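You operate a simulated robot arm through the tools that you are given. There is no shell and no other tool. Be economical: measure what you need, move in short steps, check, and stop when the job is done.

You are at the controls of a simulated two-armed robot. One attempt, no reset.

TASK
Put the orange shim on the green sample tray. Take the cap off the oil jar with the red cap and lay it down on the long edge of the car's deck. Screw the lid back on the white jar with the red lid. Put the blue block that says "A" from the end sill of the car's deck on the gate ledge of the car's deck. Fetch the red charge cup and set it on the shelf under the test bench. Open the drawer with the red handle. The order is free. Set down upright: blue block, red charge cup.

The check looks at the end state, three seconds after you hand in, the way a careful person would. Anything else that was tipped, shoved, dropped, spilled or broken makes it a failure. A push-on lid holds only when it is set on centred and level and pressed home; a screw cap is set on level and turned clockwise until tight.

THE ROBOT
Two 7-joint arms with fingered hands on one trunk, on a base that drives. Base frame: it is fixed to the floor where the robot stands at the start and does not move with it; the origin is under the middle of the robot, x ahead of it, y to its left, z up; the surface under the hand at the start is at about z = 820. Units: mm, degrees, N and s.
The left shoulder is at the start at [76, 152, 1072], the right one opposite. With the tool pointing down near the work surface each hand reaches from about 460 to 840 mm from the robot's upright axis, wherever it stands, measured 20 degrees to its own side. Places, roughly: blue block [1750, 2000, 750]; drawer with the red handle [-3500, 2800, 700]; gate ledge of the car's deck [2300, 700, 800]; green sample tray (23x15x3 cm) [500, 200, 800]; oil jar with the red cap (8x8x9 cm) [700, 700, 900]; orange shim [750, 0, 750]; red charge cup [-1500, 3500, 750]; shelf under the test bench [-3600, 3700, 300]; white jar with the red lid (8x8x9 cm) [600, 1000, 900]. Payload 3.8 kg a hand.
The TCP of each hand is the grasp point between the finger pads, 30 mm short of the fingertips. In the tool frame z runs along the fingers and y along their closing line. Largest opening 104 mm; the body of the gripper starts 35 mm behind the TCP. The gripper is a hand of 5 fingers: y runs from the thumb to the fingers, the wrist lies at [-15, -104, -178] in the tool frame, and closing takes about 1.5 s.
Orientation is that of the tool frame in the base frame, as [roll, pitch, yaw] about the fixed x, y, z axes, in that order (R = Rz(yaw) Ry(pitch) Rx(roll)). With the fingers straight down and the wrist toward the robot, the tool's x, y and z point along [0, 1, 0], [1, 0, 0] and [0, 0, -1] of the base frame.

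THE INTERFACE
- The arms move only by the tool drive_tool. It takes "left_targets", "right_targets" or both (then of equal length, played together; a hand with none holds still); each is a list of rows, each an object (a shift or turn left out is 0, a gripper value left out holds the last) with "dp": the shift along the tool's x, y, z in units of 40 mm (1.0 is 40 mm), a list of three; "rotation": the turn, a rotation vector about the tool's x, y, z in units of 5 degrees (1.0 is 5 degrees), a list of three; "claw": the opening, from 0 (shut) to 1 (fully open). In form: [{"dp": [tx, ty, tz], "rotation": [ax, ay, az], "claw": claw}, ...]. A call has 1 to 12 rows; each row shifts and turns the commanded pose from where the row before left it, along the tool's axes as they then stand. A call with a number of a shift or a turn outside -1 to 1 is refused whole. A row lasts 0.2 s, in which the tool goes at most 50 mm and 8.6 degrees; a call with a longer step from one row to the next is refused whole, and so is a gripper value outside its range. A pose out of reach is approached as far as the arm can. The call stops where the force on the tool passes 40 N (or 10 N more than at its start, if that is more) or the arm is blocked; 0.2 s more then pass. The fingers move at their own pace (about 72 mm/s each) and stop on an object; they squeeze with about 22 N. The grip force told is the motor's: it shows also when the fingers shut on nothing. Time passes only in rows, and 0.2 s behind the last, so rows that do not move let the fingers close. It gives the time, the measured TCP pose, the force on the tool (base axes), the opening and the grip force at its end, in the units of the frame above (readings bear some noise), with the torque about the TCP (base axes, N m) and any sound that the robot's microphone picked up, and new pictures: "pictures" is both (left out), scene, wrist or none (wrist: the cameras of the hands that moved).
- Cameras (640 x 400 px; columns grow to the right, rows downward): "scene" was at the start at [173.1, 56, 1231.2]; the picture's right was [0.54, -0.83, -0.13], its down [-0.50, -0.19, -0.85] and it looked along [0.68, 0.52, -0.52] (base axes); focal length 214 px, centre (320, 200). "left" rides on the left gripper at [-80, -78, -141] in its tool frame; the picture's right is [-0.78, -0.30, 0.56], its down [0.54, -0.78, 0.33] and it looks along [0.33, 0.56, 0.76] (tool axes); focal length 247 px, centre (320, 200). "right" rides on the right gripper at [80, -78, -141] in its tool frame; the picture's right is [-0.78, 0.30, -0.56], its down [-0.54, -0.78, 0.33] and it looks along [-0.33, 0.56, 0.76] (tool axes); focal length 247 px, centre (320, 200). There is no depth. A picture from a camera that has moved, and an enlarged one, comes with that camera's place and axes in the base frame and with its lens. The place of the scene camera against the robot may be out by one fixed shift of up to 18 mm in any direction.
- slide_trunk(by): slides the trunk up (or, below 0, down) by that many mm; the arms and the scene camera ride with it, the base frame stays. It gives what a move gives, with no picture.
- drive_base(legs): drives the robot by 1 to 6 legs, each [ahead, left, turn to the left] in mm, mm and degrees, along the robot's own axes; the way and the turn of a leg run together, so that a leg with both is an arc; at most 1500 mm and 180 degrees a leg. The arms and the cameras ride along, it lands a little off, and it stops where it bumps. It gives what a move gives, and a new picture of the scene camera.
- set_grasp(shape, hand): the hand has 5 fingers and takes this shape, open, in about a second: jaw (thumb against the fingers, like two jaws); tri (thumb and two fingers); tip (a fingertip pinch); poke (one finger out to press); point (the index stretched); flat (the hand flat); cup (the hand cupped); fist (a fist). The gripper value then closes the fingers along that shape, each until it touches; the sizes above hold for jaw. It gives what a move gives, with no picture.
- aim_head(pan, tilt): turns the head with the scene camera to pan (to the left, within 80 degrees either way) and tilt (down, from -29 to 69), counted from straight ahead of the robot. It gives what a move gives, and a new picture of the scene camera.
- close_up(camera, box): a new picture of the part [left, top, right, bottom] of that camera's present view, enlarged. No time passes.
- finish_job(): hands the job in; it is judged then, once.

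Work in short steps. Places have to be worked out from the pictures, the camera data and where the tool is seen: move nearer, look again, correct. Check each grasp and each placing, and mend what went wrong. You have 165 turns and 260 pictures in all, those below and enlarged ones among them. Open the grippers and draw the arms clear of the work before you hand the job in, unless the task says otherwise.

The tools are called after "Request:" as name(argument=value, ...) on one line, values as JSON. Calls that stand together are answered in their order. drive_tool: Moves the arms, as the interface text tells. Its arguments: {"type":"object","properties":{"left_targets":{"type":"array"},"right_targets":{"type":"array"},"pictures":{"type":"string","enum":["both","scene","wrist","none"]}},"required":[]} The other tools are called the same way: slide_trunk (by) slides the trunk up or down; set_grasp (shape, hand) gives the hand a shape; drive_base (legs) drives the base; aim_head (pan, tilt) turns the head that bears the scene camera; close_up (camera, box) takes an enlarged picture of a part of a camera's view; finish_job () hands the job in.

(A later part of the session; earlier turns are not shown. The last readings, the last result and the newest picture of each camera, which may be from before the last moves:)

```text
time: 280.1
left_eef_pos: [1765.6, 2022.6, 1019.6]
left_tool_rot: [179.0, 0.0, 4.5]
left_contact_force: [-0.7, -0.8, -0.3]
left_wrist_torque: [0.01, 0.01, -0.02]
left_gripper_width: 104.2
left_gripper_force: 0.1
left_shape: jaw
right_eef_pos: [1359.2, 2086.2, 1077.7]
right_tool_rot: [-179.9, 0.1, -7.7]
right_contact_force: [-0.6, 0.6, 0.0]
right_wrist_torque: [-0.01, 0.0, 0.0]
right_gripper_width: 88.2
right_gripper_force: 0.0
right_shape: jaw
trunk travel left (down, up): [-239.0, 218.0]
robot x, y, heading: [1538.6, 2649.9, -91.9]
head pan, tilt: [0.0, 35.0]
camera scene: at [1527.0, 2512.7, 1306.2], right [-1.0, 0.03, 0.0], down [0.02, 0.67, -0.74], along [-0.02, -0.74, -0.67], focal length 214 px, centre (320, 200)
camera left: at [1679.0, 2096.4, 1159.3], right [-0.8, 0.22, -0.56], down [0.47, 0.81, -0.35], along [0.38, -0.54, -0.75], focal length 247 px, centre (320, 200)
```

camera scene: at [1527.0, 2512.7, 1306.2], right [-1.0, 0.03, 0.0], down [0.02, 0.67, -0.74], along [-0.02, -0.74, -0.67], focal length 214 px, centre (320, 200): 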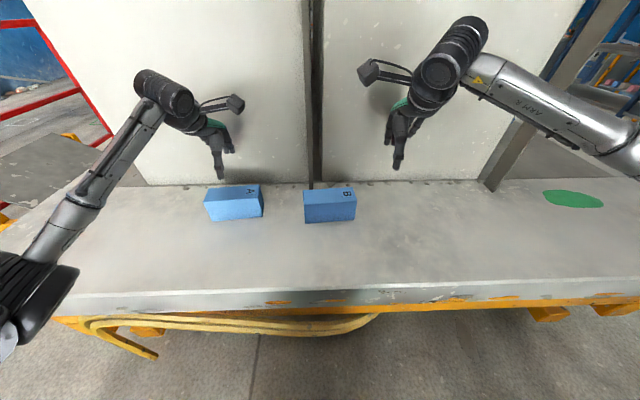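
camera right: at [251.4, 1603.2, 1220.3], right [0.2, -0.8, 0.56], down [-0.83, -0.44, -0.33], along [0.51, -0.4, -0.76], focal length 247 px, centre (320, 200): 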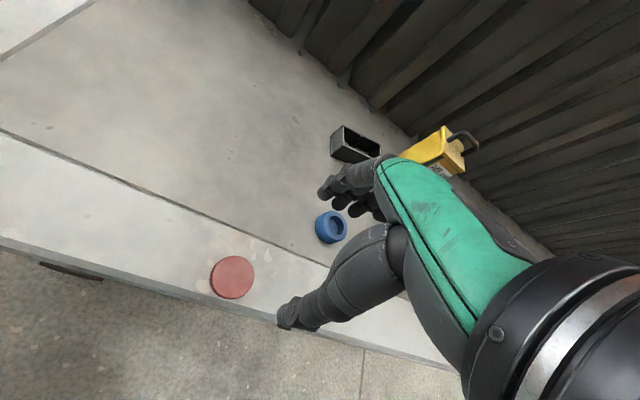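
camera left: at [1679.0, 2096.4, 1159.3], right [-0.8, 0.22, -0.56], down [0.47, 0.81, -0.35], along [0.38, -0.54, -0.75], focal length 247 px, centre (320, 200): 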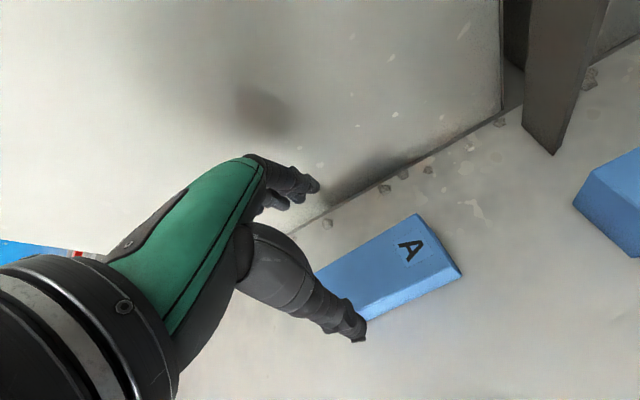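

The block centre is about (1772,2029). I correct the alignment and lower over it.

Request:
drive_tool(left_targets=[{"dp": [0.12, -0.15, 0.7], "rotation": [0, 0, -0.4]}, {"dp": [0, 0, 0.8]}, {"dp": [0, 0, 0.8]}, {"dp": [0, 0, 0.7]}, {"dp": [0, 0, 0.4]}, {"dp": [0, 0, 0.25]}], pictures="wrist")

```text
time: 281.5
left_eef_pos: [1771.9, 2026.3, 875.5]
left_tool_rot: [178.9, 0.0, 6.4]
left_contact_force: [0.4, 0.5, 1.6]
left_wrist_torque: [-0.04, -0.02, -0.03]
left_gripper_width: 103.7
left_gripper_force: 0.0
left_shape: jaw
right_eef_pos: [1359.9, 2086.5, 1079.3]
right_tool_rot: [-180.0, 0.0, -7.7]
right_contact_force: [1.1, 0.2, 0.5]
right_wrist_torque: [0.02, -0.02, -0.01]
right_gripper_width: 88.0
right_gripper_force: 0.0
right_shape: jaw
trunk travel left (down, up): [-239.0, 218.0]
robot x, y, heading: [1540.4, 2654.3, -91.8]
head pan, tilt: [0.0, 35.0]
camera left: at [1681.9, 2097.6, 1014.2], right [-0.8, 0.2, -0.56], down [0.44, 0.83, -0.35], along [0.4, -0.53, -0.75], focal length 247 px, centre (320, 200)
```

left: 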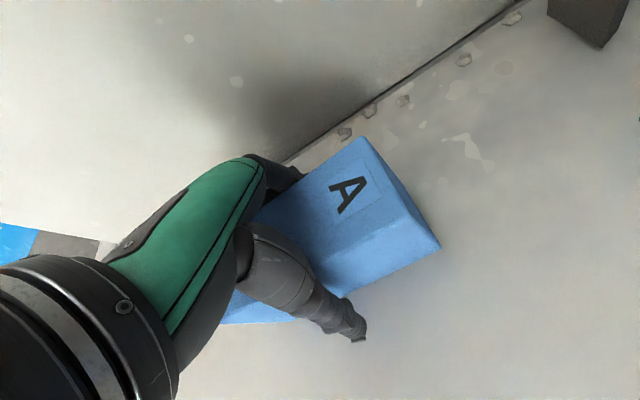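

The hand straddles the block. I close and lift.

Request:
drive_tool(left_targets=[{"claw": 0}, {}, {}, {}, {}, {}, {"dp": [0, 0, -0.4]}, {"dp": [0, 0, -0.8]}, {"dp": [0, 0, -0.8]}, {"dp": [0, 0, -0.8]}], pictures="wrist")

```text
time: 283.7
left_eef_pos: [1771.6, 2029.3, 986.5]
left_tool_rot: [178.9, 0.0, 6.5]
left_contact_force: [0.0, 0.1, -6.4]
left_wrist_torque: [-0.01, -0.01, -0.03]
left_gripper_width: 66.3
left_gripper_force: 21.9
left_shape: jaw
right_eef_pos: [1359.7, 2086.4, 1077.9]
right_tool_rot: [-179.8, 0.1, -7.7]
right_contact_force: [0.3, -1.1, -0.3]
right_wrist_torque: [-0.01, -0.03, 0.03]
right_gripper_width: 87.9
right_gripper_force: 0.0
right_shape: jaw
trunk travel left (down, up): [-239.0, 218.0]
robot x, y, heading: [1542.9, 2645.1, -92.1]
head pan, tilt: [0.0, 35.0]
camera left: at [1682.5, 2099.4, 1124.5], right [-0.8, 0.2, -0.56], down [0.45, 0.83, -0.35], along [0.4, -0.53, -0.75], focal length 247 px, centre (320, 200)
```

left: 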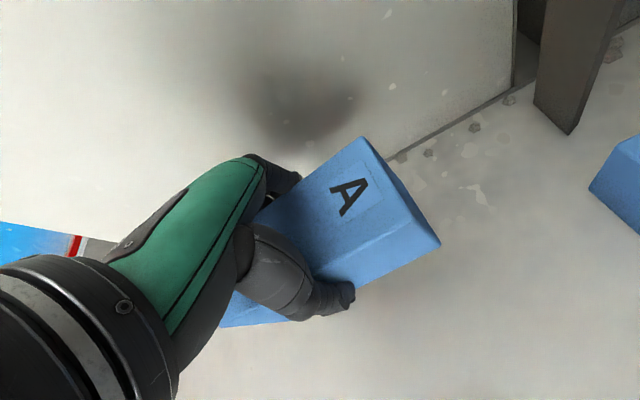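

Block A is held (6.4 N). I raise and retract it, then drive round the far corner toward the gate-ledge side.

Request:
drive_tool(left_targets=[{"dp": [0, -0.3, -0.8]}, {"dp": [0, -0.6, -0.8]}, {"dp": [0, -0.8, -0.8]}, {"dp": [0, -0.8, -0.4]}, {"dp": [0, -0.8, 0]}, {"dp": [0, -0.5, 0]}], pictures="none")

Request:
drive_base(legs=[[-150, 0, 2], [0, 1460, 0], [0, 0, -90]])

Request:
aim_head(pan=40, tilt=20)

```text
time: 285.1
left_eef_pos: [1753.4, 2182.5, 1094.9]
left_tool_rot: [179.0, -0.1, 6.4]
left_contact_force: [0.0, 0.5, -5.0]
left_wrist_torque: [0.0, 0.02, -0.03]
left_gripper_width: 66.3
left_gripper_force: 22.4
left_shape: jaw
right_eef_pos: [1359.3, 2086.5, 1078.2]
right_tool_rot: [-179.9, 0.0, -7.7]
right_contact_force: [0.1, 0.1, 0.0]
right_wrist_torque: [-0.01, -0.03, 0.0]
right_gripper_width: 88.0
right_gripper_force: 0.1
right_shape: jaw
trunk travel left (down, up): [-239.0, 218.0]
robot x, y, heading: [1543.8, 2651.9, -91.7]
head pan, tilt: [0.0, 35.0]
```

```text
time: 297.1
left_eef_pos: [2541.7, 2564.4, 1095.5]
left_tool_rot: [179.0, 0.1, -79.9]
left_contact_force: [-0.2, -0.1, -5.7]
left_wrist_torque: [-0.01, 0.0, 0.02]
left_gripper_width: 66.2
left_gripper_force: 22.3
left_shape: jaw
right_eef_pos: [2421.7, 2951.7, 1077.8]
right_tool_rot: [-179.9, 0.0, -94.0]
right_contact_force: [-0.2, 0.0, 0.1]
right_wrist_torque: [-0.03, -0.03, 0.0]
right_gripper_width: 88.3
right_gripper_force: 0.0
right_shape: jaw
trunk travel left (down, up): [-239.0, 218.0]
robot x, y, heading: [3000.2, 2807.6, -178.2]
head pan, tilt: [0.0, 35.0]
camera scene: at [2844.7, 2807.5, 1306.2], right [-0.03, 1.0, 0.0], down [0.67, 0.02, -0.74], along [-0.74, -0.02, -0.67], focal length 214 px, centre (320, 200)
```

scene: 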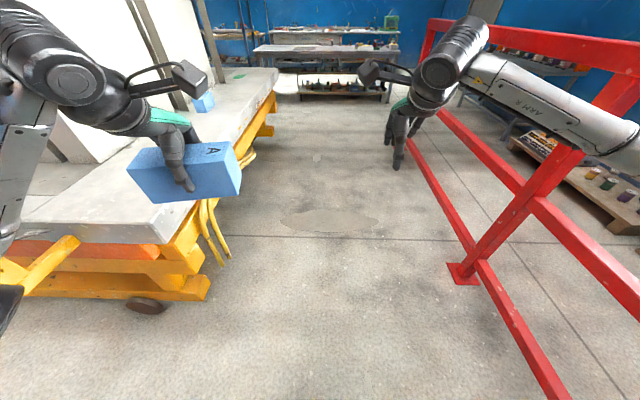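

```text
time: 298.1
left_eef_pos: [2542.3, 2564.8, 1094.8]
left_tool_rot: [179.0, 0.0, -79.9]
left_contact_force: [-0.3, 0.9, -6.1]
left_wrist_torque: [0.03, -0.01, 0.0]
left_gripper_width: 66.3
left_gripper_force: 21.3
left_shape: jaw
right_eef_pos: [2420.8, 2952.0, 1078.2]
right_tool_rot: [-179.9, 0.0, -94.0]
right_contact_force: [0.2, 0.0, 0.4]
right_wrist_torque: [-0.02, 0.03, -0.03]
right_gripper_width: 88.1
right_gripper_force: 0.0
right_shape: jaw
trunk travel left (down, up): [-239.0, 218.0]
robot x, y, heading: [2999.8, 2811.5, -178.2]
head pan, tilt: [40.0, 20.0]
camera scene: at [2860.2, 2748.1, 1331.9], right [-0.66, 0.75, -0.08], down [0.37, 0.23, -0.9], along [-0.65, -0.62, -0.43], focal length 214 px, centre (320, 200)
```

scene: 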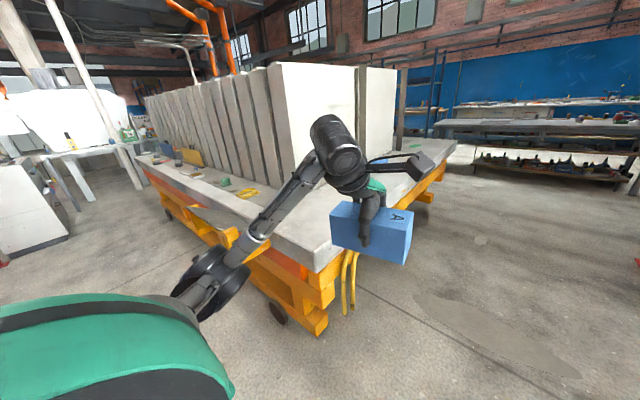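

The far-side aisle is clear. I drive along it to y≈900 and look at the ledge.

Request:
drive_base(legs=[[0, 0, -2], [0, 1450, 0], [0, 440, 0]])

Request:
aim_head(pan=10, tilt=35)

```text
time: 308.0
left_eef_pos: [2548.7, 680.4, 1095.4]
left_tool_rot: [179.0, 0.0, -81.2]
left_contact_force: [-1.0, -1.2, -6.8]
left_wrist_torque: [0.01, 0.01, 0.01]
left_gripper_width: 66.3
left_gripper_force: 22.1
left_shape: jaw
right_eef_pos: [2437.7, 1069.6, 1078.8]
right_tool_rot: [-179.8, 0.0, -95.3]
right_contact_force: [0.1, -0.7, 0.4]
right_wrist_torque: [0.02, 0.0, -0.01]
right_gripper_width: 87.9
right_gripper_force: 0.1
right_shape: jaw
trunk travel left (down, up): [-239.0, 218.0]
robot x, y, heading: [3011.8, 915.3, -179.5]
head pan, tilt: [40.0, 20.0]
camera scene: at [2871.2, 857.0, 1332.0], right [-0.65, 0.76, -0.08], down [0.38, 0.22, -0.9], along [-0.66, -0.61, -0.43], focal length 214 px, centre (320, 200)
```

scene: 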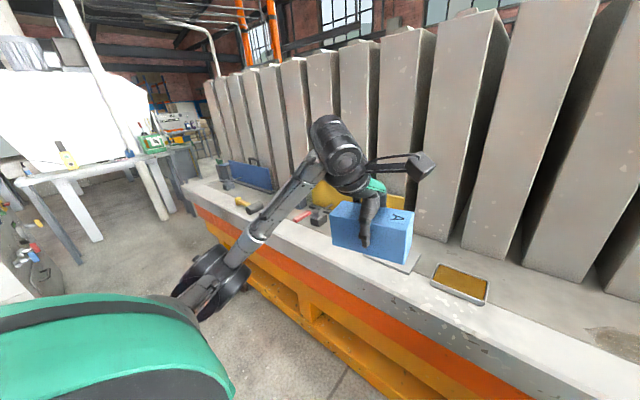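

```text
time: 309.0
left_eef_pos: [2548.0, 681.6, 1094.8]
left_tool_rot: [179.0, 0.0, -81.2]
left_contact_force: [-0.7, 0.3, -6.7]
left_wrist_torque: [0.03, -0.01, 0.02]
left_gripper_width: 65.9
left_gripper_force: 21.8
left_shape: jaw
right_eef_pos: [2437.0, 1070.6, 1078.5]
right_tool_rot: [-179.9, 0.1, -95.3]
right_contact_force: [-0.3, 0.3, 1.0]
right_wrist_torque: [-0.01, 0.0, -0.01]
right_gripper_width: 88.2
right_gripper_force: 0.0
right_shape: jaw
trunk travel left (down, up): [-239.0, 218.0]
robot x, y, heading: [3010.4, 916.7, -179.2]
head pan, tilt: [10.0, 35.0]
camera scene: at [2858.5, 901.3, 1306.4], right [-0.18, 0.98, -0.02], down [0.66, 0.11, -0.74], along [-0.73, -0.15, -0.67], focal length 214 px, centre (320, 200)
```

scene: 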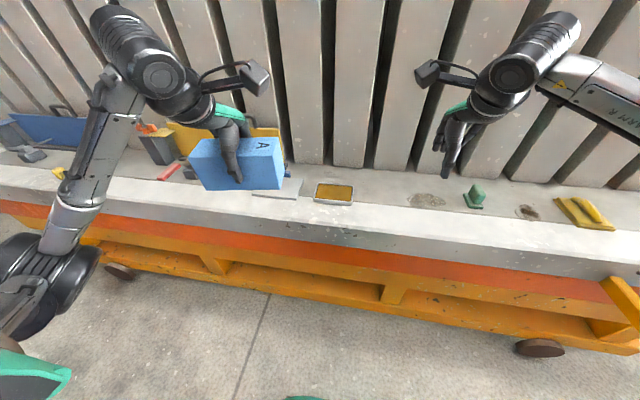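

I look closer at the ledge around y≈700–1000.

Request:
close_up(camera="scene", box=[240, 140, 560, 270])

Request:
close_up(camera="left", box=[0, 0, 640, 400])

```text
2.00 times, centred on (400, 205) of scene
camera zoom: at [2858.5, 901.3, 1306.4], right [-0.18, 0.98, -0.02], down [0.66, 0.11, -0.74], along [-0.73, -0.15, -0.67], focal length 429 px, centre (160, 190)
```

zoom: 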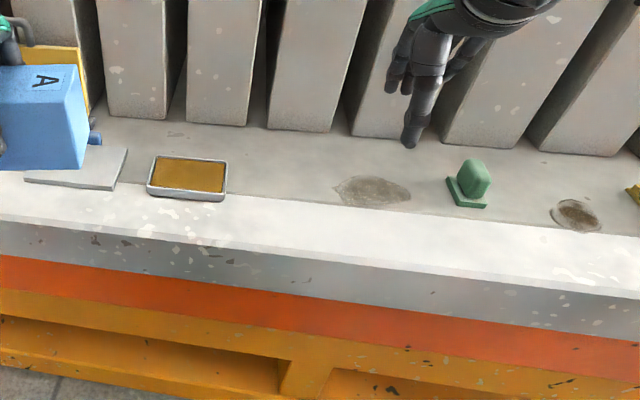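

```text
1.00 times, centred on (320, 200) of left (not enlarged: the box is as wide or as high as the picture)
camera zoom: at [2615.8, 771.9, 1234.0], right [0.16, 0.81, -0.56], down [0.84, -0.41, -0.35], along [-0.51, -0.42, -0.75], focal length 247 px, centre (320, 200)
```

zoom: 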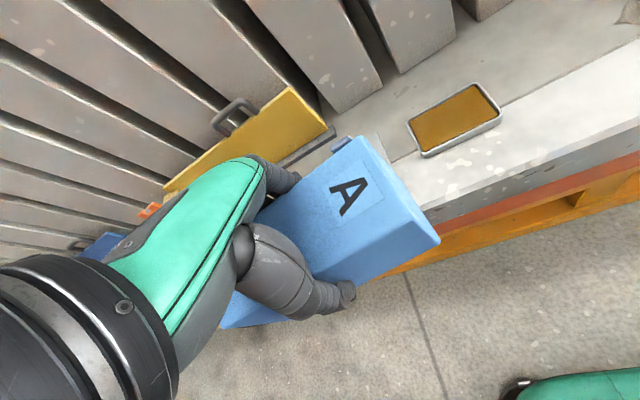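

The ledge's light rim strip runs x≈2315–2414. A free stretch is at y≈910–1060, between the oil tray (y<900) and the green stamp. I shift the base 270 mm right so the left hand can set the block there.

Request:
drive_base(legs=[[30, -280, 0]])

```text
time: 310.9
left_eef_pos: [2516.9, 955.1, 1095.0]
left_tool_rot: [179.0, 0.0, -81.0]
left_contact_force: [1.0, -0.5, -5.0]
left_wrist_torque: [0.05, -0.03, 0.01]
left_gripper_width: 66.3
left_gripper_force: 22.5
left_shape: jaw
right_eef_pos: [2403.6, 1345.7, 1076.8]
right_tool_rot: [-180.0, 0.1, -95.1]
right_contact_force: [0.6, 0.1, 0.0]
right_wrist_torque: [0.01, -0.01, 0.02]
right_gripper_width: 87.9
right_gripper_force: 0.1
right_shape: jaw
trunk travel left (down, up): [-239.0, 218.0]
robot x, y, heading: [2978.4, 1192.8, -179.0]
head pan, tilt: [10.0, 35.0]
camera scene: at [2825.2, 1177.3, 1306.3], right [-0.19, 0.98, -0.02], down [0.66, 0.11, -0.74], along [-0.73, -0.15, -0.67], focal length 214 px, centre (320, 200)
```

scene: 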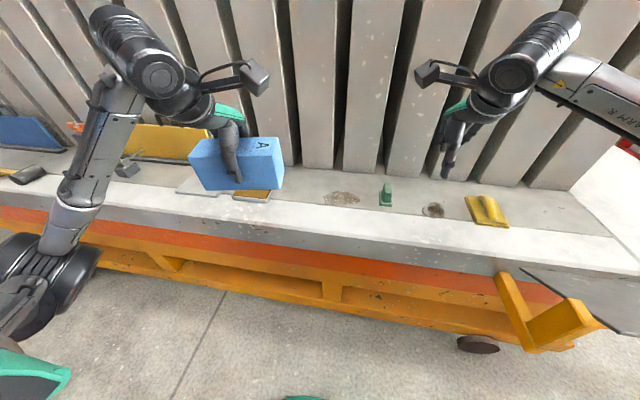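

Request:
drive_tool(left_targets=[{"dp": [-0.3, 0.773, 0.2]}, {"dp": [-0.3, 0.773, 0.2]}, {"dp": [-0.3, 0.773, 0.2]}, {"dp": [-0.3, 0.773, 0.2]}, {"dp": [-0.3, 0.773, 0.2]}, {"rotation": [0, 0, 0.9], "dp": [0, 0, 0.5]}, {"rotation": [0, 0, 0.9], "dp": [0, 0, 0.5]}, {"dp": [0, 0, 0.8]}, {"dp": [0, 0, 0.5]}, {}], pictures="both")

```text
time: 313.1
left_eef_pos: [2352.5, 991.3, 966.3]
left_tool_rot: [179.0, -0.2, -90.0]
left_contact_force: [-0.2, -0.1, -6.3]
left_wrist_torque: [0.01, -0.03, 0.02]
left_gripper_width: 66.1
left_gripper_force: 21.8
left_shape: jaw
right_eef_pos: [2404.0, 1346.0, 1079.0]
right_tool_rot: [-179.9, -0.1, -95.2]
right_contact_force: [-1.0, 0.4, 0.1]
right_wrist_torque: [0.02, -0.03, 0.01]
right_gripper_width: 88.4
right_gripper_force: 0.1
right_shape: jaw
trunk travel left (down, up): [-239.0, 218.0]
robot x, y, heading: [2974.5, 1189.4, -179.3]
head pan, tilt: [10.0, 35.0]
camera scene: at [2825.0, 1178.1, 1306.3], right [-0.19, 0.98, -0.02], down [0.66, 0.11, -0.74], along [-0.73, -0.15, -0.67], focal length 214 px, centre (320, 200)
camera left: at [2432.1, 1071.5, 1105.2], right [0.29, 0.77, -0.56], down [0.77, -0.54, -0.34], along [-0.57, -0.34, -0.75], focal length 247 px, centre (320, 200)
```

scene: 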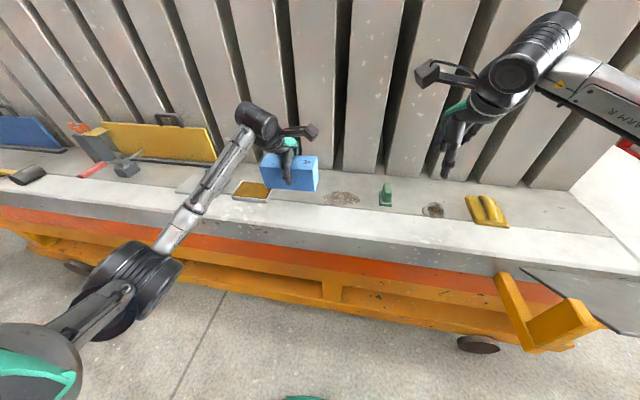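
left: 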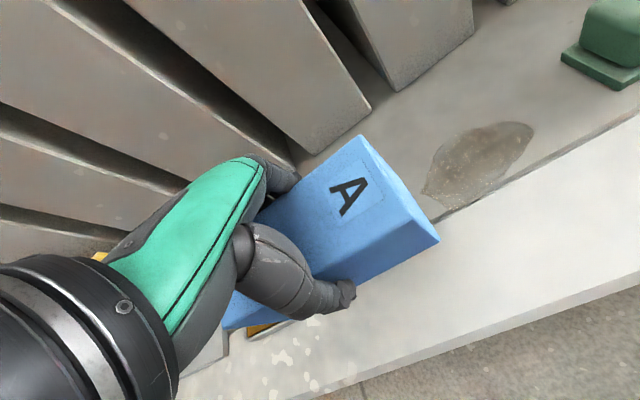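

Relative to the hand the strip is x≈2331–2439. I shift the block to x≈2376, y≈1006 and lower it.

Request:
drive_tool(left_targets=[{"dp": [-0.375, -0.6, 0]}, {"dp": [0, 0, 0.6]}, {"dp": [0, 0, 0.6]}, {"dp": [0, 0, 0.5]}, {"dp": [0, 0, 0.3]}, {}], pictures="wrist")

```text
time: 314.5
left_eef_pos: [2375.5, 1005.5, 885.6]
left_tool_rot: [178.9, -0.2, -89.9]
left_contact_force: [0.5, -0.5, -6.1]
left_wrist_torque: [0.04, -0.03, 0.02]
left_gripper_width: 66.2
left_gripper_force: 21.9
left_shape: jaw
right_eef_pos: [2401.9, 1346.1, 1077.8]
right_tool_rot: [-179.9, 0.0, -95.1]
right_contact_force: [-0.2, -0.4, 0.4]
right_wrist_torque: [0.0, -0.02, -0.02]
right_gripper_width: 87.8
right_gripper_force: 0.0
right_shape: jaw
trunk travel left (down, up): [-239.0, 218.0]
robot x, y, heading: [2975.7, 1190.7, -179.3]
head pan, tilt: [10.0, 35.0]
camera left: at [2454.6, 1085.5, 1023.8], right [0.29, 0.77, -0.56], down [0.77, -0.54, -0.34], along [-0.57, -0.34, -0.75], focal length 247 px, centre (320, 200)
```

left: 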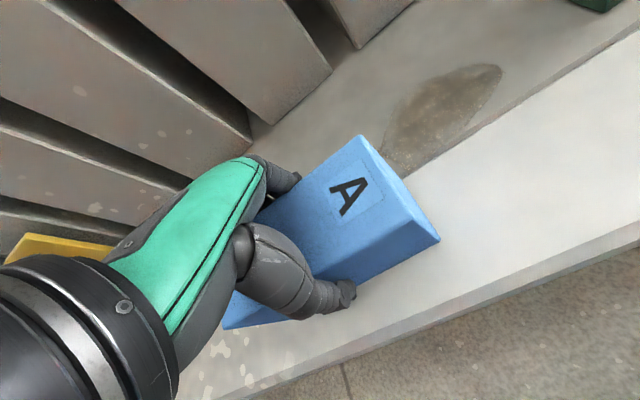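

Request:
drive_tool(left_targets=[{"dp": [0, 0, 0.12]}, {"dp": [0, 0, 0.06]}, {"dp": [0, 0, 0.05]}, {"dp": [0, 0, 0.04]}, {}], pictures="none")

```text
time: 315.7
left_eef_pos: [2373.4, 1006.3, 877.0]
left_tool_rot: [178.6, -0.2, -89.9]
left_contact_force: [-2.1, -0.9, 11.1]
left_wrist_torque: [-0.19, -0.41, 0.04]
left_gripper_width: 66.2
left_gripper_force: 22.2
left_shape: jaw
right_eef_pos: [2402.8, 1346.0, 1078.9]
right_tool_rot: [180.0, 0.0, -95.2]
right_contact_force: [0.1, -0.2, 0.1]
right_wrist_torque: [0.01, 0.0, -0.01]
right_gripper_width: 88.0
right_gripper_force: 0.3
right_shape: jaw
trunk travel left (down, up): [-239.0, 218.0]
robot x, y, heading: [2976.4, 1190.3, -179.0]
head pan, tilt: [10.0, 35.0]
```

Contact. I release fully, rise, and check.

Request:
drive_tool(left_targets=[{"claw": 0.75}, {"claw": 0.95}, {}, {}, {"dp": [0, 0, -0.5]}, {"dp": [0, 0, -1]}, {"dp": [0, 0, -1]}, {"dp": [0, 0, -1]}, {"dp": [0, -0.5, -1]}, {"dp": [0, -1, -0.5]}], pictures="both")

```text
time: 317.9
left_eef_pos: [2439.9, 1007.0, 1073.6]
left_tool_rot: [179.0, -0.2, -90.0]
left_contact_force: [-0.3, 0.2, 0.2]
left_wrist_torque: [-0.04, 0.0, -0.01]
left_gripper_width: 98.8
left_gripper_force: 0.0
left_shape: jaw
right_eef_pos: [2404.1, 1346.2, 1077.6]
right_tool_rot: [-180.0, 0.0, -95.1]
right_contact_force: [0.7, -0.4, 0.7]
right_wrist_torque: [-0.03, 0.02, 0.02]
right_gripper_width: 88.3
right_gripper_force: 0.1
right_shape: jaw
trunk travel left (down, up): [-239.0, 218.0]
robot x, y, heading: [2974.3, 1188.0, -179.3]
head pan, tilt: [10.0, 35.0]
camera scene: at [2827.0, 1178.1, 1306.6], right [-0.19, 0.98, -0.02], down [0.66, 0.11, -0.74], along [-0.73, -0.15, -0.67], focal length 214 px, centre (320, 200)
camera left: at [2520.5, 1087.7, 1212.7], right [0.29, 0.77, -0.56], down [0.77, -0.54, -0.34], along [-0.57, -0.34, -0.75], focal length 247 px, centre (320, 200)
```

scene: 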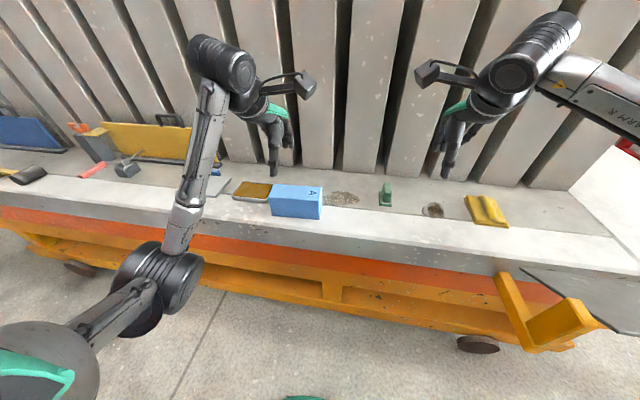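
left: 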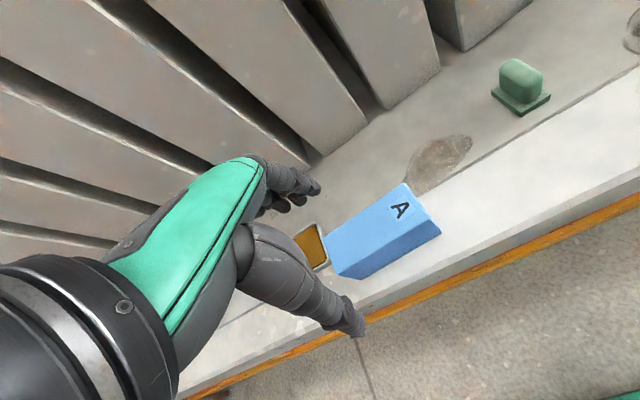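

I check the gap between block and oil tray.

Request:
close_up(camera="left", box=[270, 170, 460, 290])

```text
3.33 times, centred on (365, 230) of left
camera zoom: at [2520.5, 1087.7, 1212.7], right [0.29, 0.77, -0.56], down [0.77, -0.54, -0.34], along [-0.57, -0.34, -0.75], focal length 823 px, centre (170, 100)
```

zoom: 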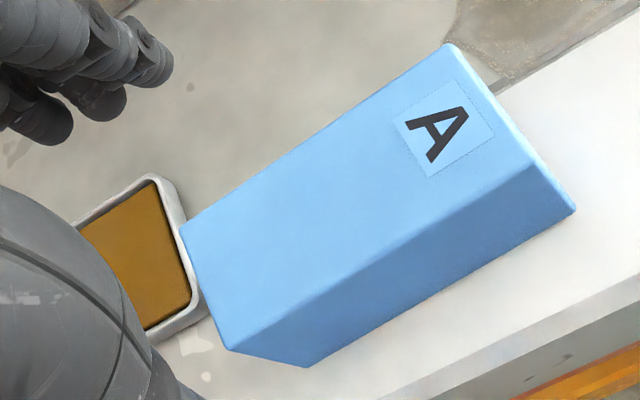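

The block stands clear on the ledge. Next is the red charge cup near (−1500,3500): I drive back round the deck, heading −x.

Request:
drive_base(legs=[[0, -1450, 0], [0, -160, 0], [1480, 0, 0], [1480, 0, 0], [300, 0, 0]])

Request:
aim_head(pan=-15, tilt=10)

```text
time: 341.6
left_eef_pos: [-826.9, 2707.1, 1073.8]
left_tool_rot: [179.0, -0.3, -92.6]
left_contact_force: [-0.5, -0.2, 0.2]
left_wrist_torque: [-0.02, 0.02, -0.01]
left_gripper_width: 98.9
left_gripper_force: 0.1
left_shape: jaw
right_eef_pos: [-845.3, 3046.1, 1078.1]
right_tool_rot: [-179.9, 0.1, -97.7]
right_contact_force: [0.0, 0.0, -0.2]
right_wrist_torque: [-0.01, -0.04, 0.0]
right_gripper_width: 88.3
right_gripper_force: 0.0
right_shape: jaw
trunk travel left (down, up): [-239.0, 218.0]
robot x, y, heading: [-281.9, 2863.9, 178.4]
head pan, tilt: [10.0, 35.0]
camera scene: at [-431.4, 2858.2, 1306.6], right [-0.14, 0.99, -0.02], down [0.67, 0.08, -0.74], along [-0.73, -0.12, -0.67], focal length 214 px, centre (320, 200)
```

scene: 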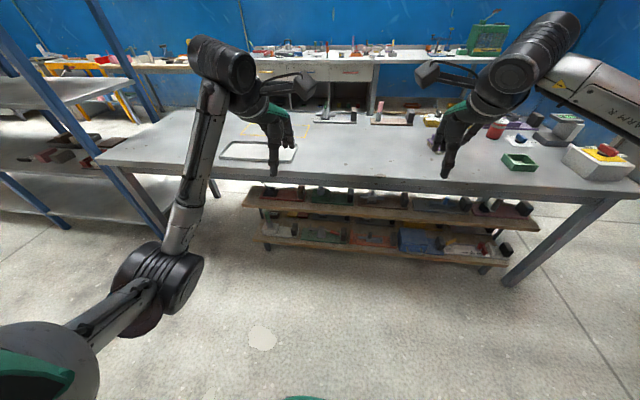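

```text
time: 342.5
left_eef_pos: [-824.3, 2706.1, 1074.3]
left_tool_rot: [179.0, -0.2, -92.5]
left_contact_force: [0.0, 0.0, 0.0]
left_wrist_torque: [0.0, 0.03, 0.02]
left_gripper_width: 99.0
left_gripper_force: 0.1
left_shape: jaw
right_eef_pos: [-844.4, 3046.3, 1076.6]
right_tool_rot: [179.9, 0.0, -97.7]
right_contact_force: [-0.2, 0.1, 0.7]
right_wrist_torque: [0.0, 0.0, -0.02]
right_gripper_width: 88.2
right_gripper_force: 0.1
right_shape: jaw
trunk travel left (down, up): [-239.0, 218.0]
robot x, y, heading: [-281.4, 2864.8, 178.2]
head pan, tilt: [-15.0, 10.0]
camera scene: at [-438.6, 2897.8, 1345.8], right [0.29, 0.96, 0.03], down [0.29, -0.05, -0.96], along [-0.91, 0.28, -0.29], focal length 214 px, centre (320, 200)
```

scene: 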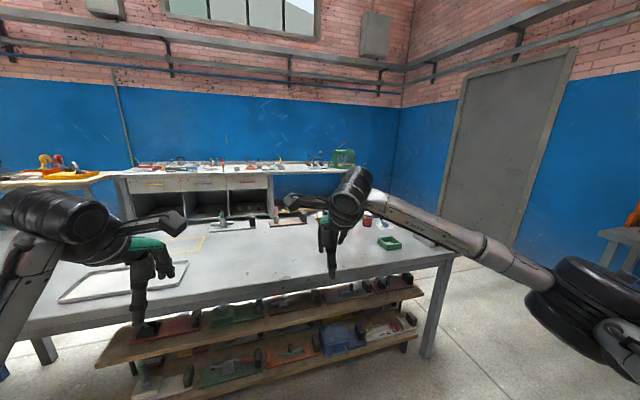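

I zoom on the table's right part to find the red cup.

Request:
close_up(camera="scene", box=[270, 180, 450, 290])

Request:
close_up(camera="right", box=[0, 0, 640, 400])

```text
3.56 times, centred on (360, 235) of scene
camera zoom: at [-438.6, 2897.8, 1345.8], right [0.29, 0.96, 0.03], down [0.29, -0.05, -0.96], along [-0.91, 0.28, -0.29], focal length 763 px, centre (178, 76)
```

zoom: 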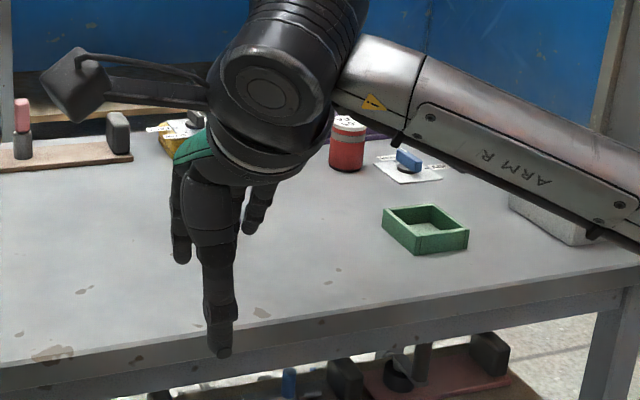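

```text
1.00 times, centred on (320, 200) of right (not enlarged: the box is as wide or as high as the picture)
camera zoom: at [-780.3, 2954.7, 1220.0], right [-0.19, 0.81, 0.56], down [0.84, 0.43, -0.33], along [-0.51, 0.41, -0.76], focal length 247 px, centre (320, 200)
```

zoom: 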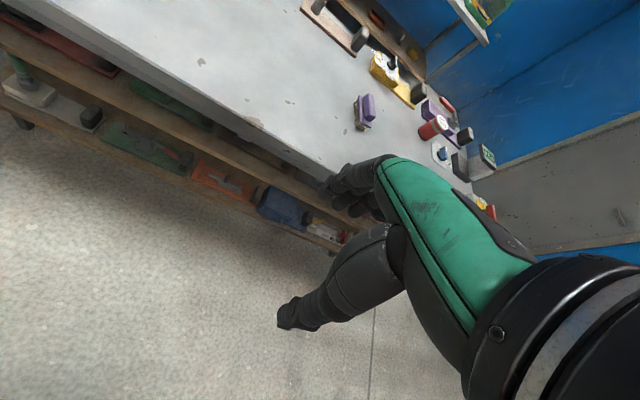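

The red cup with a grey band and white contents stands at about (−1625,3611). I approach square to the table with the cup on the right-hand side.

Request:
drive_base(legs=[[0, -510, 1.8], [540, 0, 0]])

Request:
aim_head(pan=-10, tilt=40)

```text
time: 348.3
left_eef_pos: [-1359.5, 3198.9, 1072.7]
left_tool_rot: [179.1, -0.2, -90.6]
left_contact_force: [0.6, 0.3, -0.6]
left_wrist_torque: [0.01, 0.0, -0.02]
left_gripper_width: 98.9
left_gripper_force: 0.0
left_shape: jaw
right_eef_pos: [-1389.1, 3538.5, 1077.6]
right_tool_rot: [-180.0, -0.1, -95.9]
right_contact_force: [0.5, 0.0, 0.2]
right_wrist_torque: [0.0, 0.01, -0.01]
right_gripper_width: 88.4
right_gripper_force: 0.0
right_shape: jaw
trunk travel left (down, up): [-239.0, 218.0]
robot x, y, heading: [-818.1, 3375.0, -179.8]
head pan, tilt: [-15.0, 10.0]
camera scene: at [-977.7, 3405.0, 1345.9], right [0.25, 0.97, 0.03], down [0.29, -0.04, -0.96], along [-0.92, 0.25, -0.29], focal length 214 px, centre (320, 200)
```

scene: 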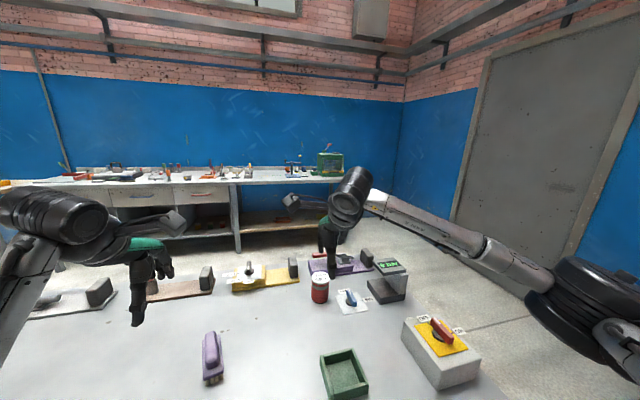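

```text
time: 349.2
left_eef_pos: [-1358.5, 3200.0, 1072.5]
left_tool_rot: [179.0, -0.2, -90.7]
left_contact_force: [0.0, 0.3, -1.3]
left_wrist_torque: [0.0, -0.02, -0.02]
left_gripper_width: 98.6
left_gripper_force: 0.0
left_shape: jaw
right_eef_pos: [-1389.0, 3538.8, 1077.5]
right_tool_rot: [-180.0, 0.0, -95.9]
right_contact_force: [0.6, -0.4, 0.3]
right_wrist_torque: [0.0, 0.01, 0.01]
right_gripper_width: 88.2
right_gripper_force: 0.0
right_shape: jaw
trunk travel left (down, up): [-239.0, 218.0]
robot x, y, heading: [-819.7, 3378.2, -179.9]
head pan, tilt: [-10.0, 40.0]
camera scene: at [-965.7, 3395.7, 1299.4], right [0.17, 0.99, 0.02], down [0.72, -0.11, -0.68], along [-0.67, 0.13, -0.73], focal length 214 px, centre (320, 200)
```

scene: 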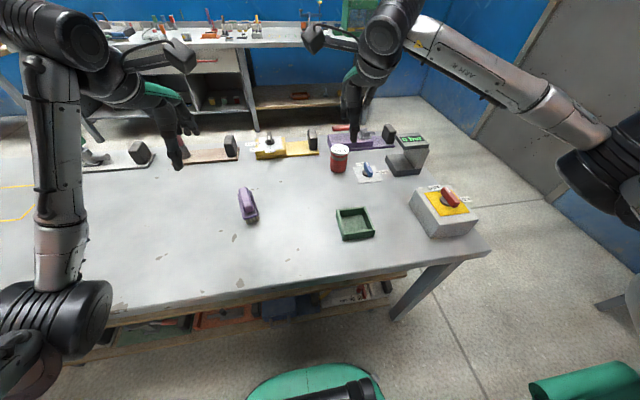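

The cup is at about (−1588,3583), table about z 780. I reorient the right hand to point forward and 30° down, thumb left and fingers right, for a side grasp that works on the low shelf too.

Request:
drive_tool(right_targets=[{"rotation": [-0.549, 0.549, 0.91], "claw": 1}, {"rotation": [-0.549, 0.549, 0.91]}, {"rotation": [-0.549, 0.549, 0.91]}, {"rotation": [-0.549, 0.549, 0.91]}, {"rotation": [-0.549, 0.549, 0.91]}, {"rotation": [-0.549, 0.549, 0.91]}, {"rotation": [-0.549, 0.549, 0.91]}, {"rotation": [-0.549, 0.549, 0.91]}, {"rotation": [-0.549, 0.549, 0.91]}, {"rotation": [-0.549, 0.549, 0.91]}, {"rotation": [-0.549, 0.549, 0.91]}, {"rotation": [-0.549, 0.549, 0.91]}], pictures="none")

Request:
drive_tool(right_targets=[{"rotation": [-0.549, 0.549, 0.91]}, {"rotation": [-0.549, 0.549, 0.91]}, {"rotation": [-0.549, 0.549, 0.91]}, {"rotation": [-0.549, 0.549, 0.91]}, {"rotation": [-0.549, 0.549, 0.91]}, {}], pictures="both")

```text
time: 351.8
left_eef_pos: [-1358.4, 3198.9, 1074.2]
left_tool_rot: [179.0, -0.1, -90.7]
left_contact_force: [-0.5, 0.2, 0.1]
left_wrist_torque: [0.01, 0.0, -0.03]
left_gripper_width: 98.6
left_gripper_force: 0.0
left_shape: jaw
right_eef_pos: [-1391.2, 3537.8, 1077.7]
right_tool_rot: [164.6, -42.7, -147.4]
right_contact_force: [0.1, -0.5, 0.3]
right_wrist_torque: [0.0, 0.03, -0.01]
right_gripper_width: 103.8
right_gripper_force: 0.0
right_shape: jaw
trunk travel left (down, up): [-239.0, 218.0]
robot x, y, heading: [-819.6, 3377.2, -179.8]
head pan, tilt: [-10.0, 40.0]
```

```text
time: 353.2
left_eef_pos: [-1358.1, 3200.9, 1073.1]
left_tool_rot: [179.0, -0.1, -90.8]
left_contact_force: [0.2, -0.4, -0.1]
left_wrist_torque: [0.02, 0.03, 0.03]
left_gripper_width: 98.6
left_gripper_force: 0.2
left_shape: jaw
right_eef_pos: [-1391.0, 3539.2, 1078.5]
right_tool_rot: [176.5, -60.5, -179.8]
right_contact_force: [0.6, -0.3, -0.1]
right_wrist_torque: [-0.01, 0.01, 0.03]
right_gripper_width: 103.6
right_gripper_force: 0.1
right_shape: jaw
trunk travel left (down, up): [-239.0, 218.0]
robot x, y, heading: [-821.9, 3378.0, -179.9]
head pan, tilt: [-10.0, 40.0]
camera scene: at [-966.0, 3396.0, 1299.3], right [0.17, 0.99, 0.02], down [0.72, -0.11, -0.68], along [-0.67, 0.13, -0.73], focal length 214 px, centre (320, 200)
camera right: at [-1311.5, 3452.0, 1215.4], right [0.88, 0.26, -0.39], down [-0.07, -0.76, -0.65], along [-0.47, 0.6, -0.65], focal length 247 px, centre (320, 200)
```

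scene: 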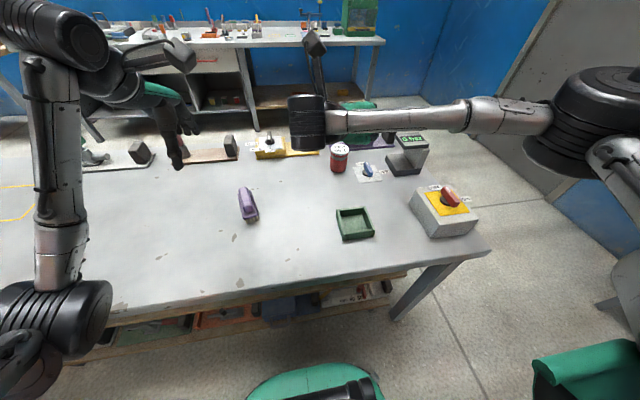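
right: 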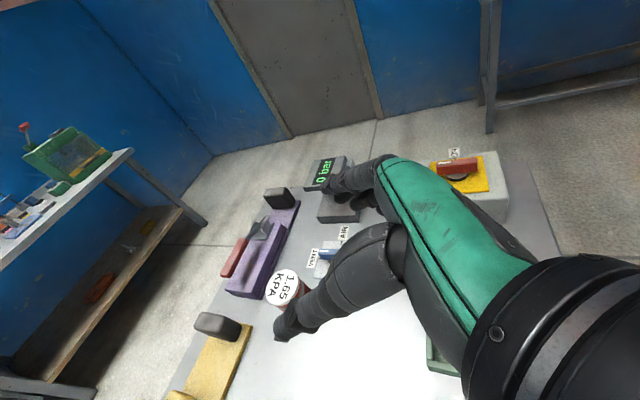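

The cup's top reads "1.65 kPA". I move to a pre-grasp about 110 mm short of it and re-measure with the wrist camera.

Request:
drive_tool(right_targets=[{"dp": [-0.44, 0.067, 0.6]}, {"dp": [-0.44, 0.067, 0.6]}, {"dp": [-0.44, 0.067, 0.6]}, {"dp": [-0.44, 0.067, 0.6]}, {"dp": [-0.44, 0.067, 0.6]}, {"dp": [-0.44, 0.067, 0.6]}, {"dp": [-0.44, 0.067, 0.6]}, {}], pictures="both")

```text
time: 355.0
left_eef_pos: [-1357.6, 3200.3, 1073.4]
left_tool_rot: [178.9, -0.2, -90.7]
left_contact_force: [-0.4, 0.5, 0.0]
left_wrist_torque: [-0.01, -0.01, 0.0]
left_gripper_width: 98.6
left_gripper_force: 0.0
left_shape: jaw
right_eef_pos: [-1472.8, 3567.7, 887.3]
right_tool_rot: [176.5, -60.6, -179.8]
right_contact_force: [-1.0, 0.5, 0.4]
right_wrist_torque: [-0.03, 0.01, 0.0]
right_gripper_width: 103.6
right_gripper_force: 0.0
right_shape: jaw
trunk travel left (down, up): [-239.0, 218.0]
robot x, y, heading: [-821.6, 3378.9, -179.7]
head pan, tilt: [-10.0, 40.0]
camera scene: at [-965.6, 3395.6, 1299.4], right [0.17, 0.99, 0.02], down [0.72, -0.11, -0.68], along [-0.67, 0.13, -0.73], focal length 214 px, centre (320, 200)
camera right: at [-1394.5, 3480.0, 1025.1], right [0.88, 0.26, -0.39], down [-0.06, -0.76, -0.65], along [-0.47, 0.6, -0.65], focal length 247 px, centre (320, 200)
```

scene: 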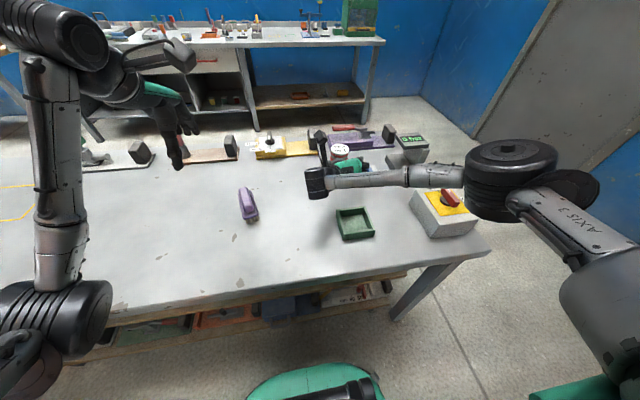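
right: 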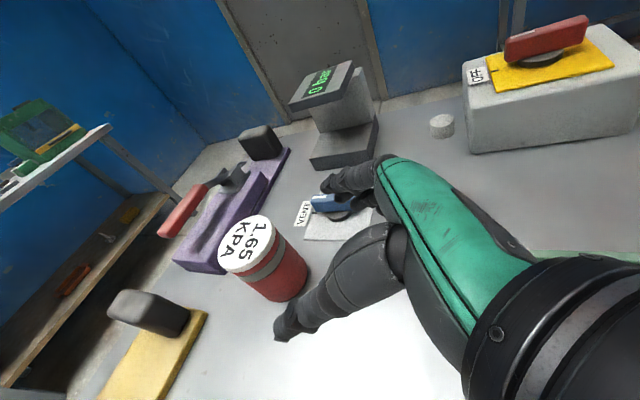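

Triangulated: cup axis (−1570,3573), top z≈871, table ≈787, diameter ≈57 mm. I advance along the fingers with a slight rise so the tips clear the table.

Request:
drive_tool(right_targets=[{"dp": [0.17, -0.02, 0.4]}, {"dp": [0.17, -0.02, 0.5]}, {"dp": [0, 0, 0.6]}, {"dp": [0, 0, 0.6]}, {"dp": [0, 0, 0.5]}, {}], pictures="wrist")

```text
time: 356.4
left_eef_pos: [-1359.0, 3199.1, 1073.0]
left_tool_rot: [178.9, -0.3, -90.6]
left_contact_force: [0.3, 0.5, -0.3]
left_wrist_torque: [-0.03, 0.0, 0.0]
left_gripper_width: 98.7
left_gripper_force: 0.0
left_shape: jaw
right_eef_pos: [-1571.7, 3572.2, 848.9]
right_tool_rot: [176.5, -60.5, -179.7]
right_contact_force: [-0.6, 0.2, 0.0]
right_wrist_torque: [-0.01, -0.02, -0.02]
right_gripper_width: 103.7
right_gripper_force: 0.1
right_shape: jaw
trunk travel left (down, up): [-239.0, 218.0]
robot x, y, heading: [-820.0, 3378.9, -179.7]
head pan, tilt: [-10.0, 40.0]
camera right: at [-1492.5, 3484.7, 987.0], right [0.88, 0.26, -0.39], down [-0.06, -0.76, -0.65], along [-0.47, 0.6, -0.65], focal length 247 px, centre (320, 200)
```

right: 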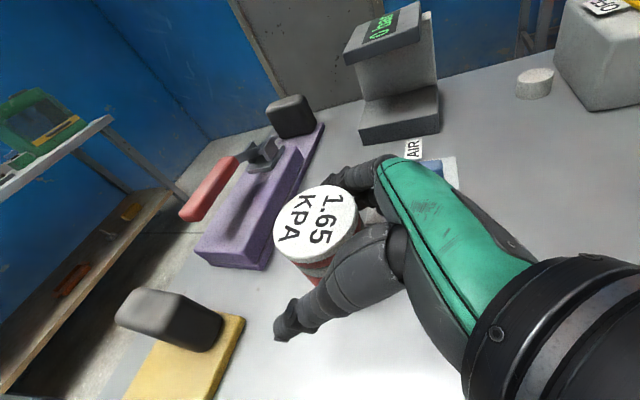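

The cup sits between the fingers. I close.

Request:
drive_tool(right_targets=[{"claw": 0}, {}, {}, {}, {}, {}, {}], pictures="wrist")

```text
time: 358.0
left_eef_pos: [-1357.6, 3199.8, 1072.7]
left_tool_rot: [178.9, -0.2, -90.7]
left_contact_force: [-1.0, -0.3, 0.2]
left_wrist_torque: [-0.02, -0.04, 0.0]
left_gripper_width: 98.8
left_gripper_force: 0.1
left_shape: jaw
right_eef_pos: [-1572.0, 3571.8, 850.9]
right_tool_rot: [176.6, -60.5, -179.9]
right_contact_force: [-1.0, -0.2, -0.1]
right_wrist_torque: [0.06, -0.02, 0.03]
right_gripper_width: 52.2
right_gripper_force: 22.4
right_shape: jaw
trunk travel left (down, up): [-239.0, 218.0]
robot x, y, heading: [-820.6, 3377.9, -179.7]
head pan, tilt: [-10.0, 40.0]
camera right: at [-1492.8, 3484.4, 987.1], right [0.88, 0.26, -0.39], down [-0.06, -0.76, -0.65], along [-0.47, 0.6, -0.65], focal length 247 px, centre (320, 200)
```

right: 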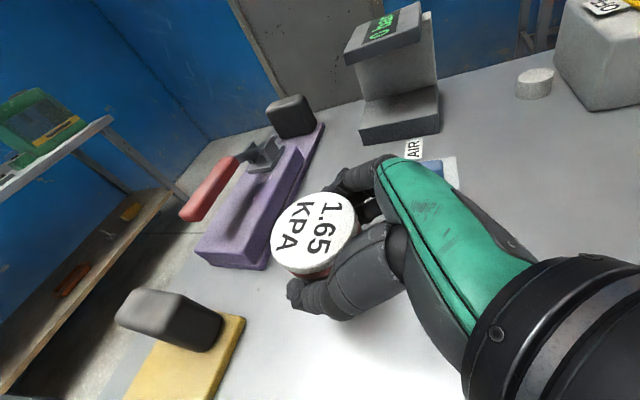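

Gripped. I lift it straight up and draw it back.

Request:
drive_tool(right_targets=[{"dp": [0.43, 0.015, -0.245]}, {"dp": [0.7, 0.024, -0.39]}, {"dp": [0.87, 0.03, -0.49]}, {"dp": [0.87, 0.03, -0.49]}, {"dp": [0.87, 0.03, -0.49]}, {"dp": [0.4, 0.015, -0.23]}, {"dp": [-0.4, 0.04, -0.7]}, {"dp": [-0.4, 0.04, -0.7]}, {"dp": [-0.4, 0.04, -0.7]}, {"dp": [-0.4, 0.04, -0.7]}, {}], pictures="both")

```text
time: 360.4
left_eef_pos: [-1358.6, 3199.7, 1071.4]
left_tool_rot: [179.2, -0.1, -90.7]
left_contact_force: [-0.7, 0.0, -0.2]
left_wrist_torque: [-0.02, -0.02, -0.04]
left_gripper_width: 98.4
left_gripper_force: 0.0
left_shape: jaw
right_eef_pos: [-1438.9, 3573.6, 1039.1]
right_tool_rot: [176.5, -60.4, -179.8]
right_contact_force: [-0.2, -0.5, -3.5]
right_wrist_torque: [0.01, -0.07, 0.02]
right_gripper_width: 51.8
right_gripper_force: 22.2
right_shape: jaw
trunk travel left (down, up): [-239.0, 218.0]
robot x, y, heading: [-819.7, 3378.0, -180.0]
head pan, tilt: [-10.0, 40.0]
camera scene: at [-967.0, 3395.6, 1299.2], right [0.17, 0.99, 0.02], down [0.72, -0.11, -0.68], along [-0.67, 0.13, -0.73], focal length 214 px, centre (320, 200)
camera right: at [-1360.8, 3485.9, 1176.4], right [0.88, 0.26, -0.39], down [-0.06, -0.76, -0.65], along [-0.47, 0.6, -0.65], focal length 247 px, centre (320, 200)
```

scene: 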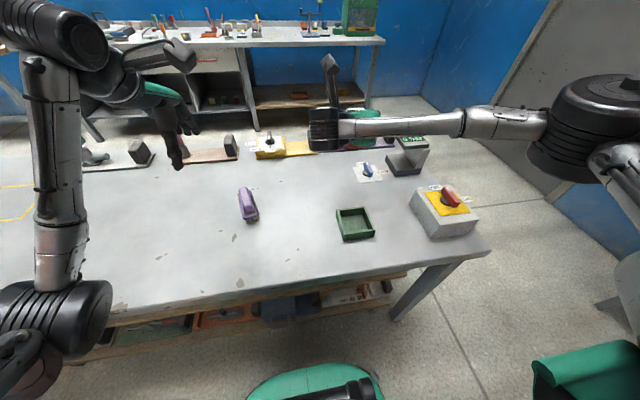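
right: 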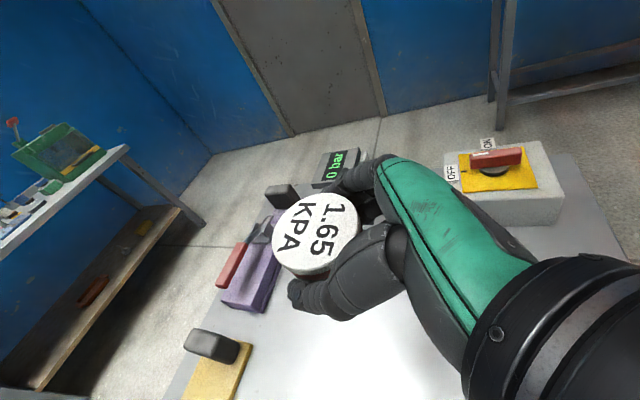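

The cup is secure. The test bench with its low shelf is against the far wall at about (−3250…−3700, 3700). I drive round the table's right end to it.

Request:
drive_base(legs=[[0, -980, 0], [1450, 0, 0], [300, 0, 0], [0, 850, 0]])

Request:
aim_head(pan=0, tilt=30)

```text
time: 378.2
left_eef_pos: [-3120.9, 3302.0, 1072.7]
left_tool_rot: [179.1, -0.1, -90.5]
left_contact_force: [-0.2, 0.4, 0.5]
left_wrist_torque: [-0.02, 0.01, 0.05]
left_gripper_width: 98.7
left_gripper_force: 0.1
left_shape: jaw
right_eef_pos: [-3204.8, 3675.2, 1039.4]
right_tool_rot: [176.6, -60.5, -179.7]
right_contact_force: [-0.4, 0.1, -3.2]
right_wrist_torque: [0.01, 0.02, -0.01]
right_gripper_width: 52.2
right_gripper_force: 22.0
right_shape: jaw
trunk travel left (down, up): [-239.0, 218.0]
robot x, y, heading: [-2582.3, 3481.2, -179.8]
head pan, tilt: [-10.0, 40.0]
camera scene: at [-2729.9, 3499.6, 1299.2], right [0.17, 0.99, 0.02], down [0.73, -0.11, -0.68], along [-0.67, 0.13, -0.73], focal length 214 px, centre (320, 200)
```

scene: 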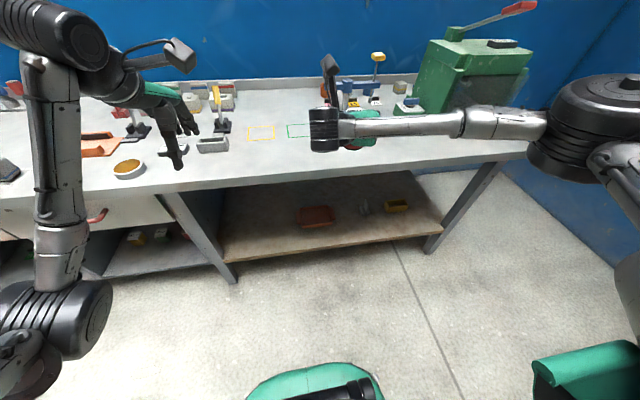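

```text
time: 378.9
left_eef_pos: [-3121.8, 3301.4, 1073.5]
left_tool_rot: [179.0, -0.2, -90.4]
left_contact_force: [0.2, -0.1, -1.0]
left_wrist_torque: [-0.02, 0.03, -0.01]
left_gripper_width: 98.9
left_gripper_force: 0.0
left_shape: jaw
right_eef_pos: [-3203.8, 3673.9, 1038.8]
right_tool_rot: [176.6, -60.4, -179.5]
right_contact_force: [-0.2, -0.6, -3.4]
right_wrist_torque: [0.02, -0.01, 0.03]
right_gripper_width: 52.1
right_gripper_force: 21.8
right_shape: jaw
trunk travel left (down, up): [-239.0, 218.0]
robot x, y, heading: [-2581.1, 3481.2, -179.7]
head pan, tilt: [0.0, 30.0]
camera scene: at [-2738.4, 3484.6, 1313.6], right [-0.01, 1.0, 0.0], down [0.61, 0.0, -0.8], along [-0.8, -0.01, -0.61], focal length 214 px, centre (320, 200)
```

scene: 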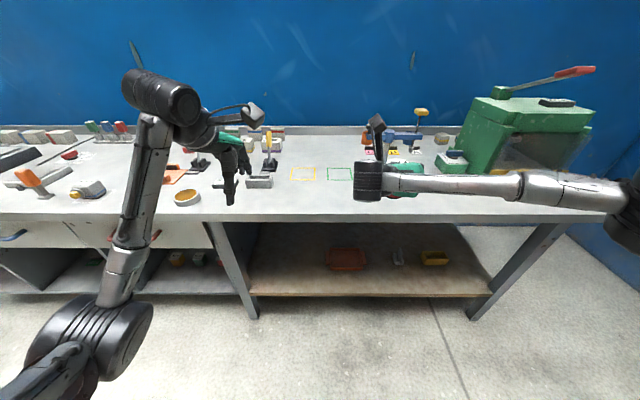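

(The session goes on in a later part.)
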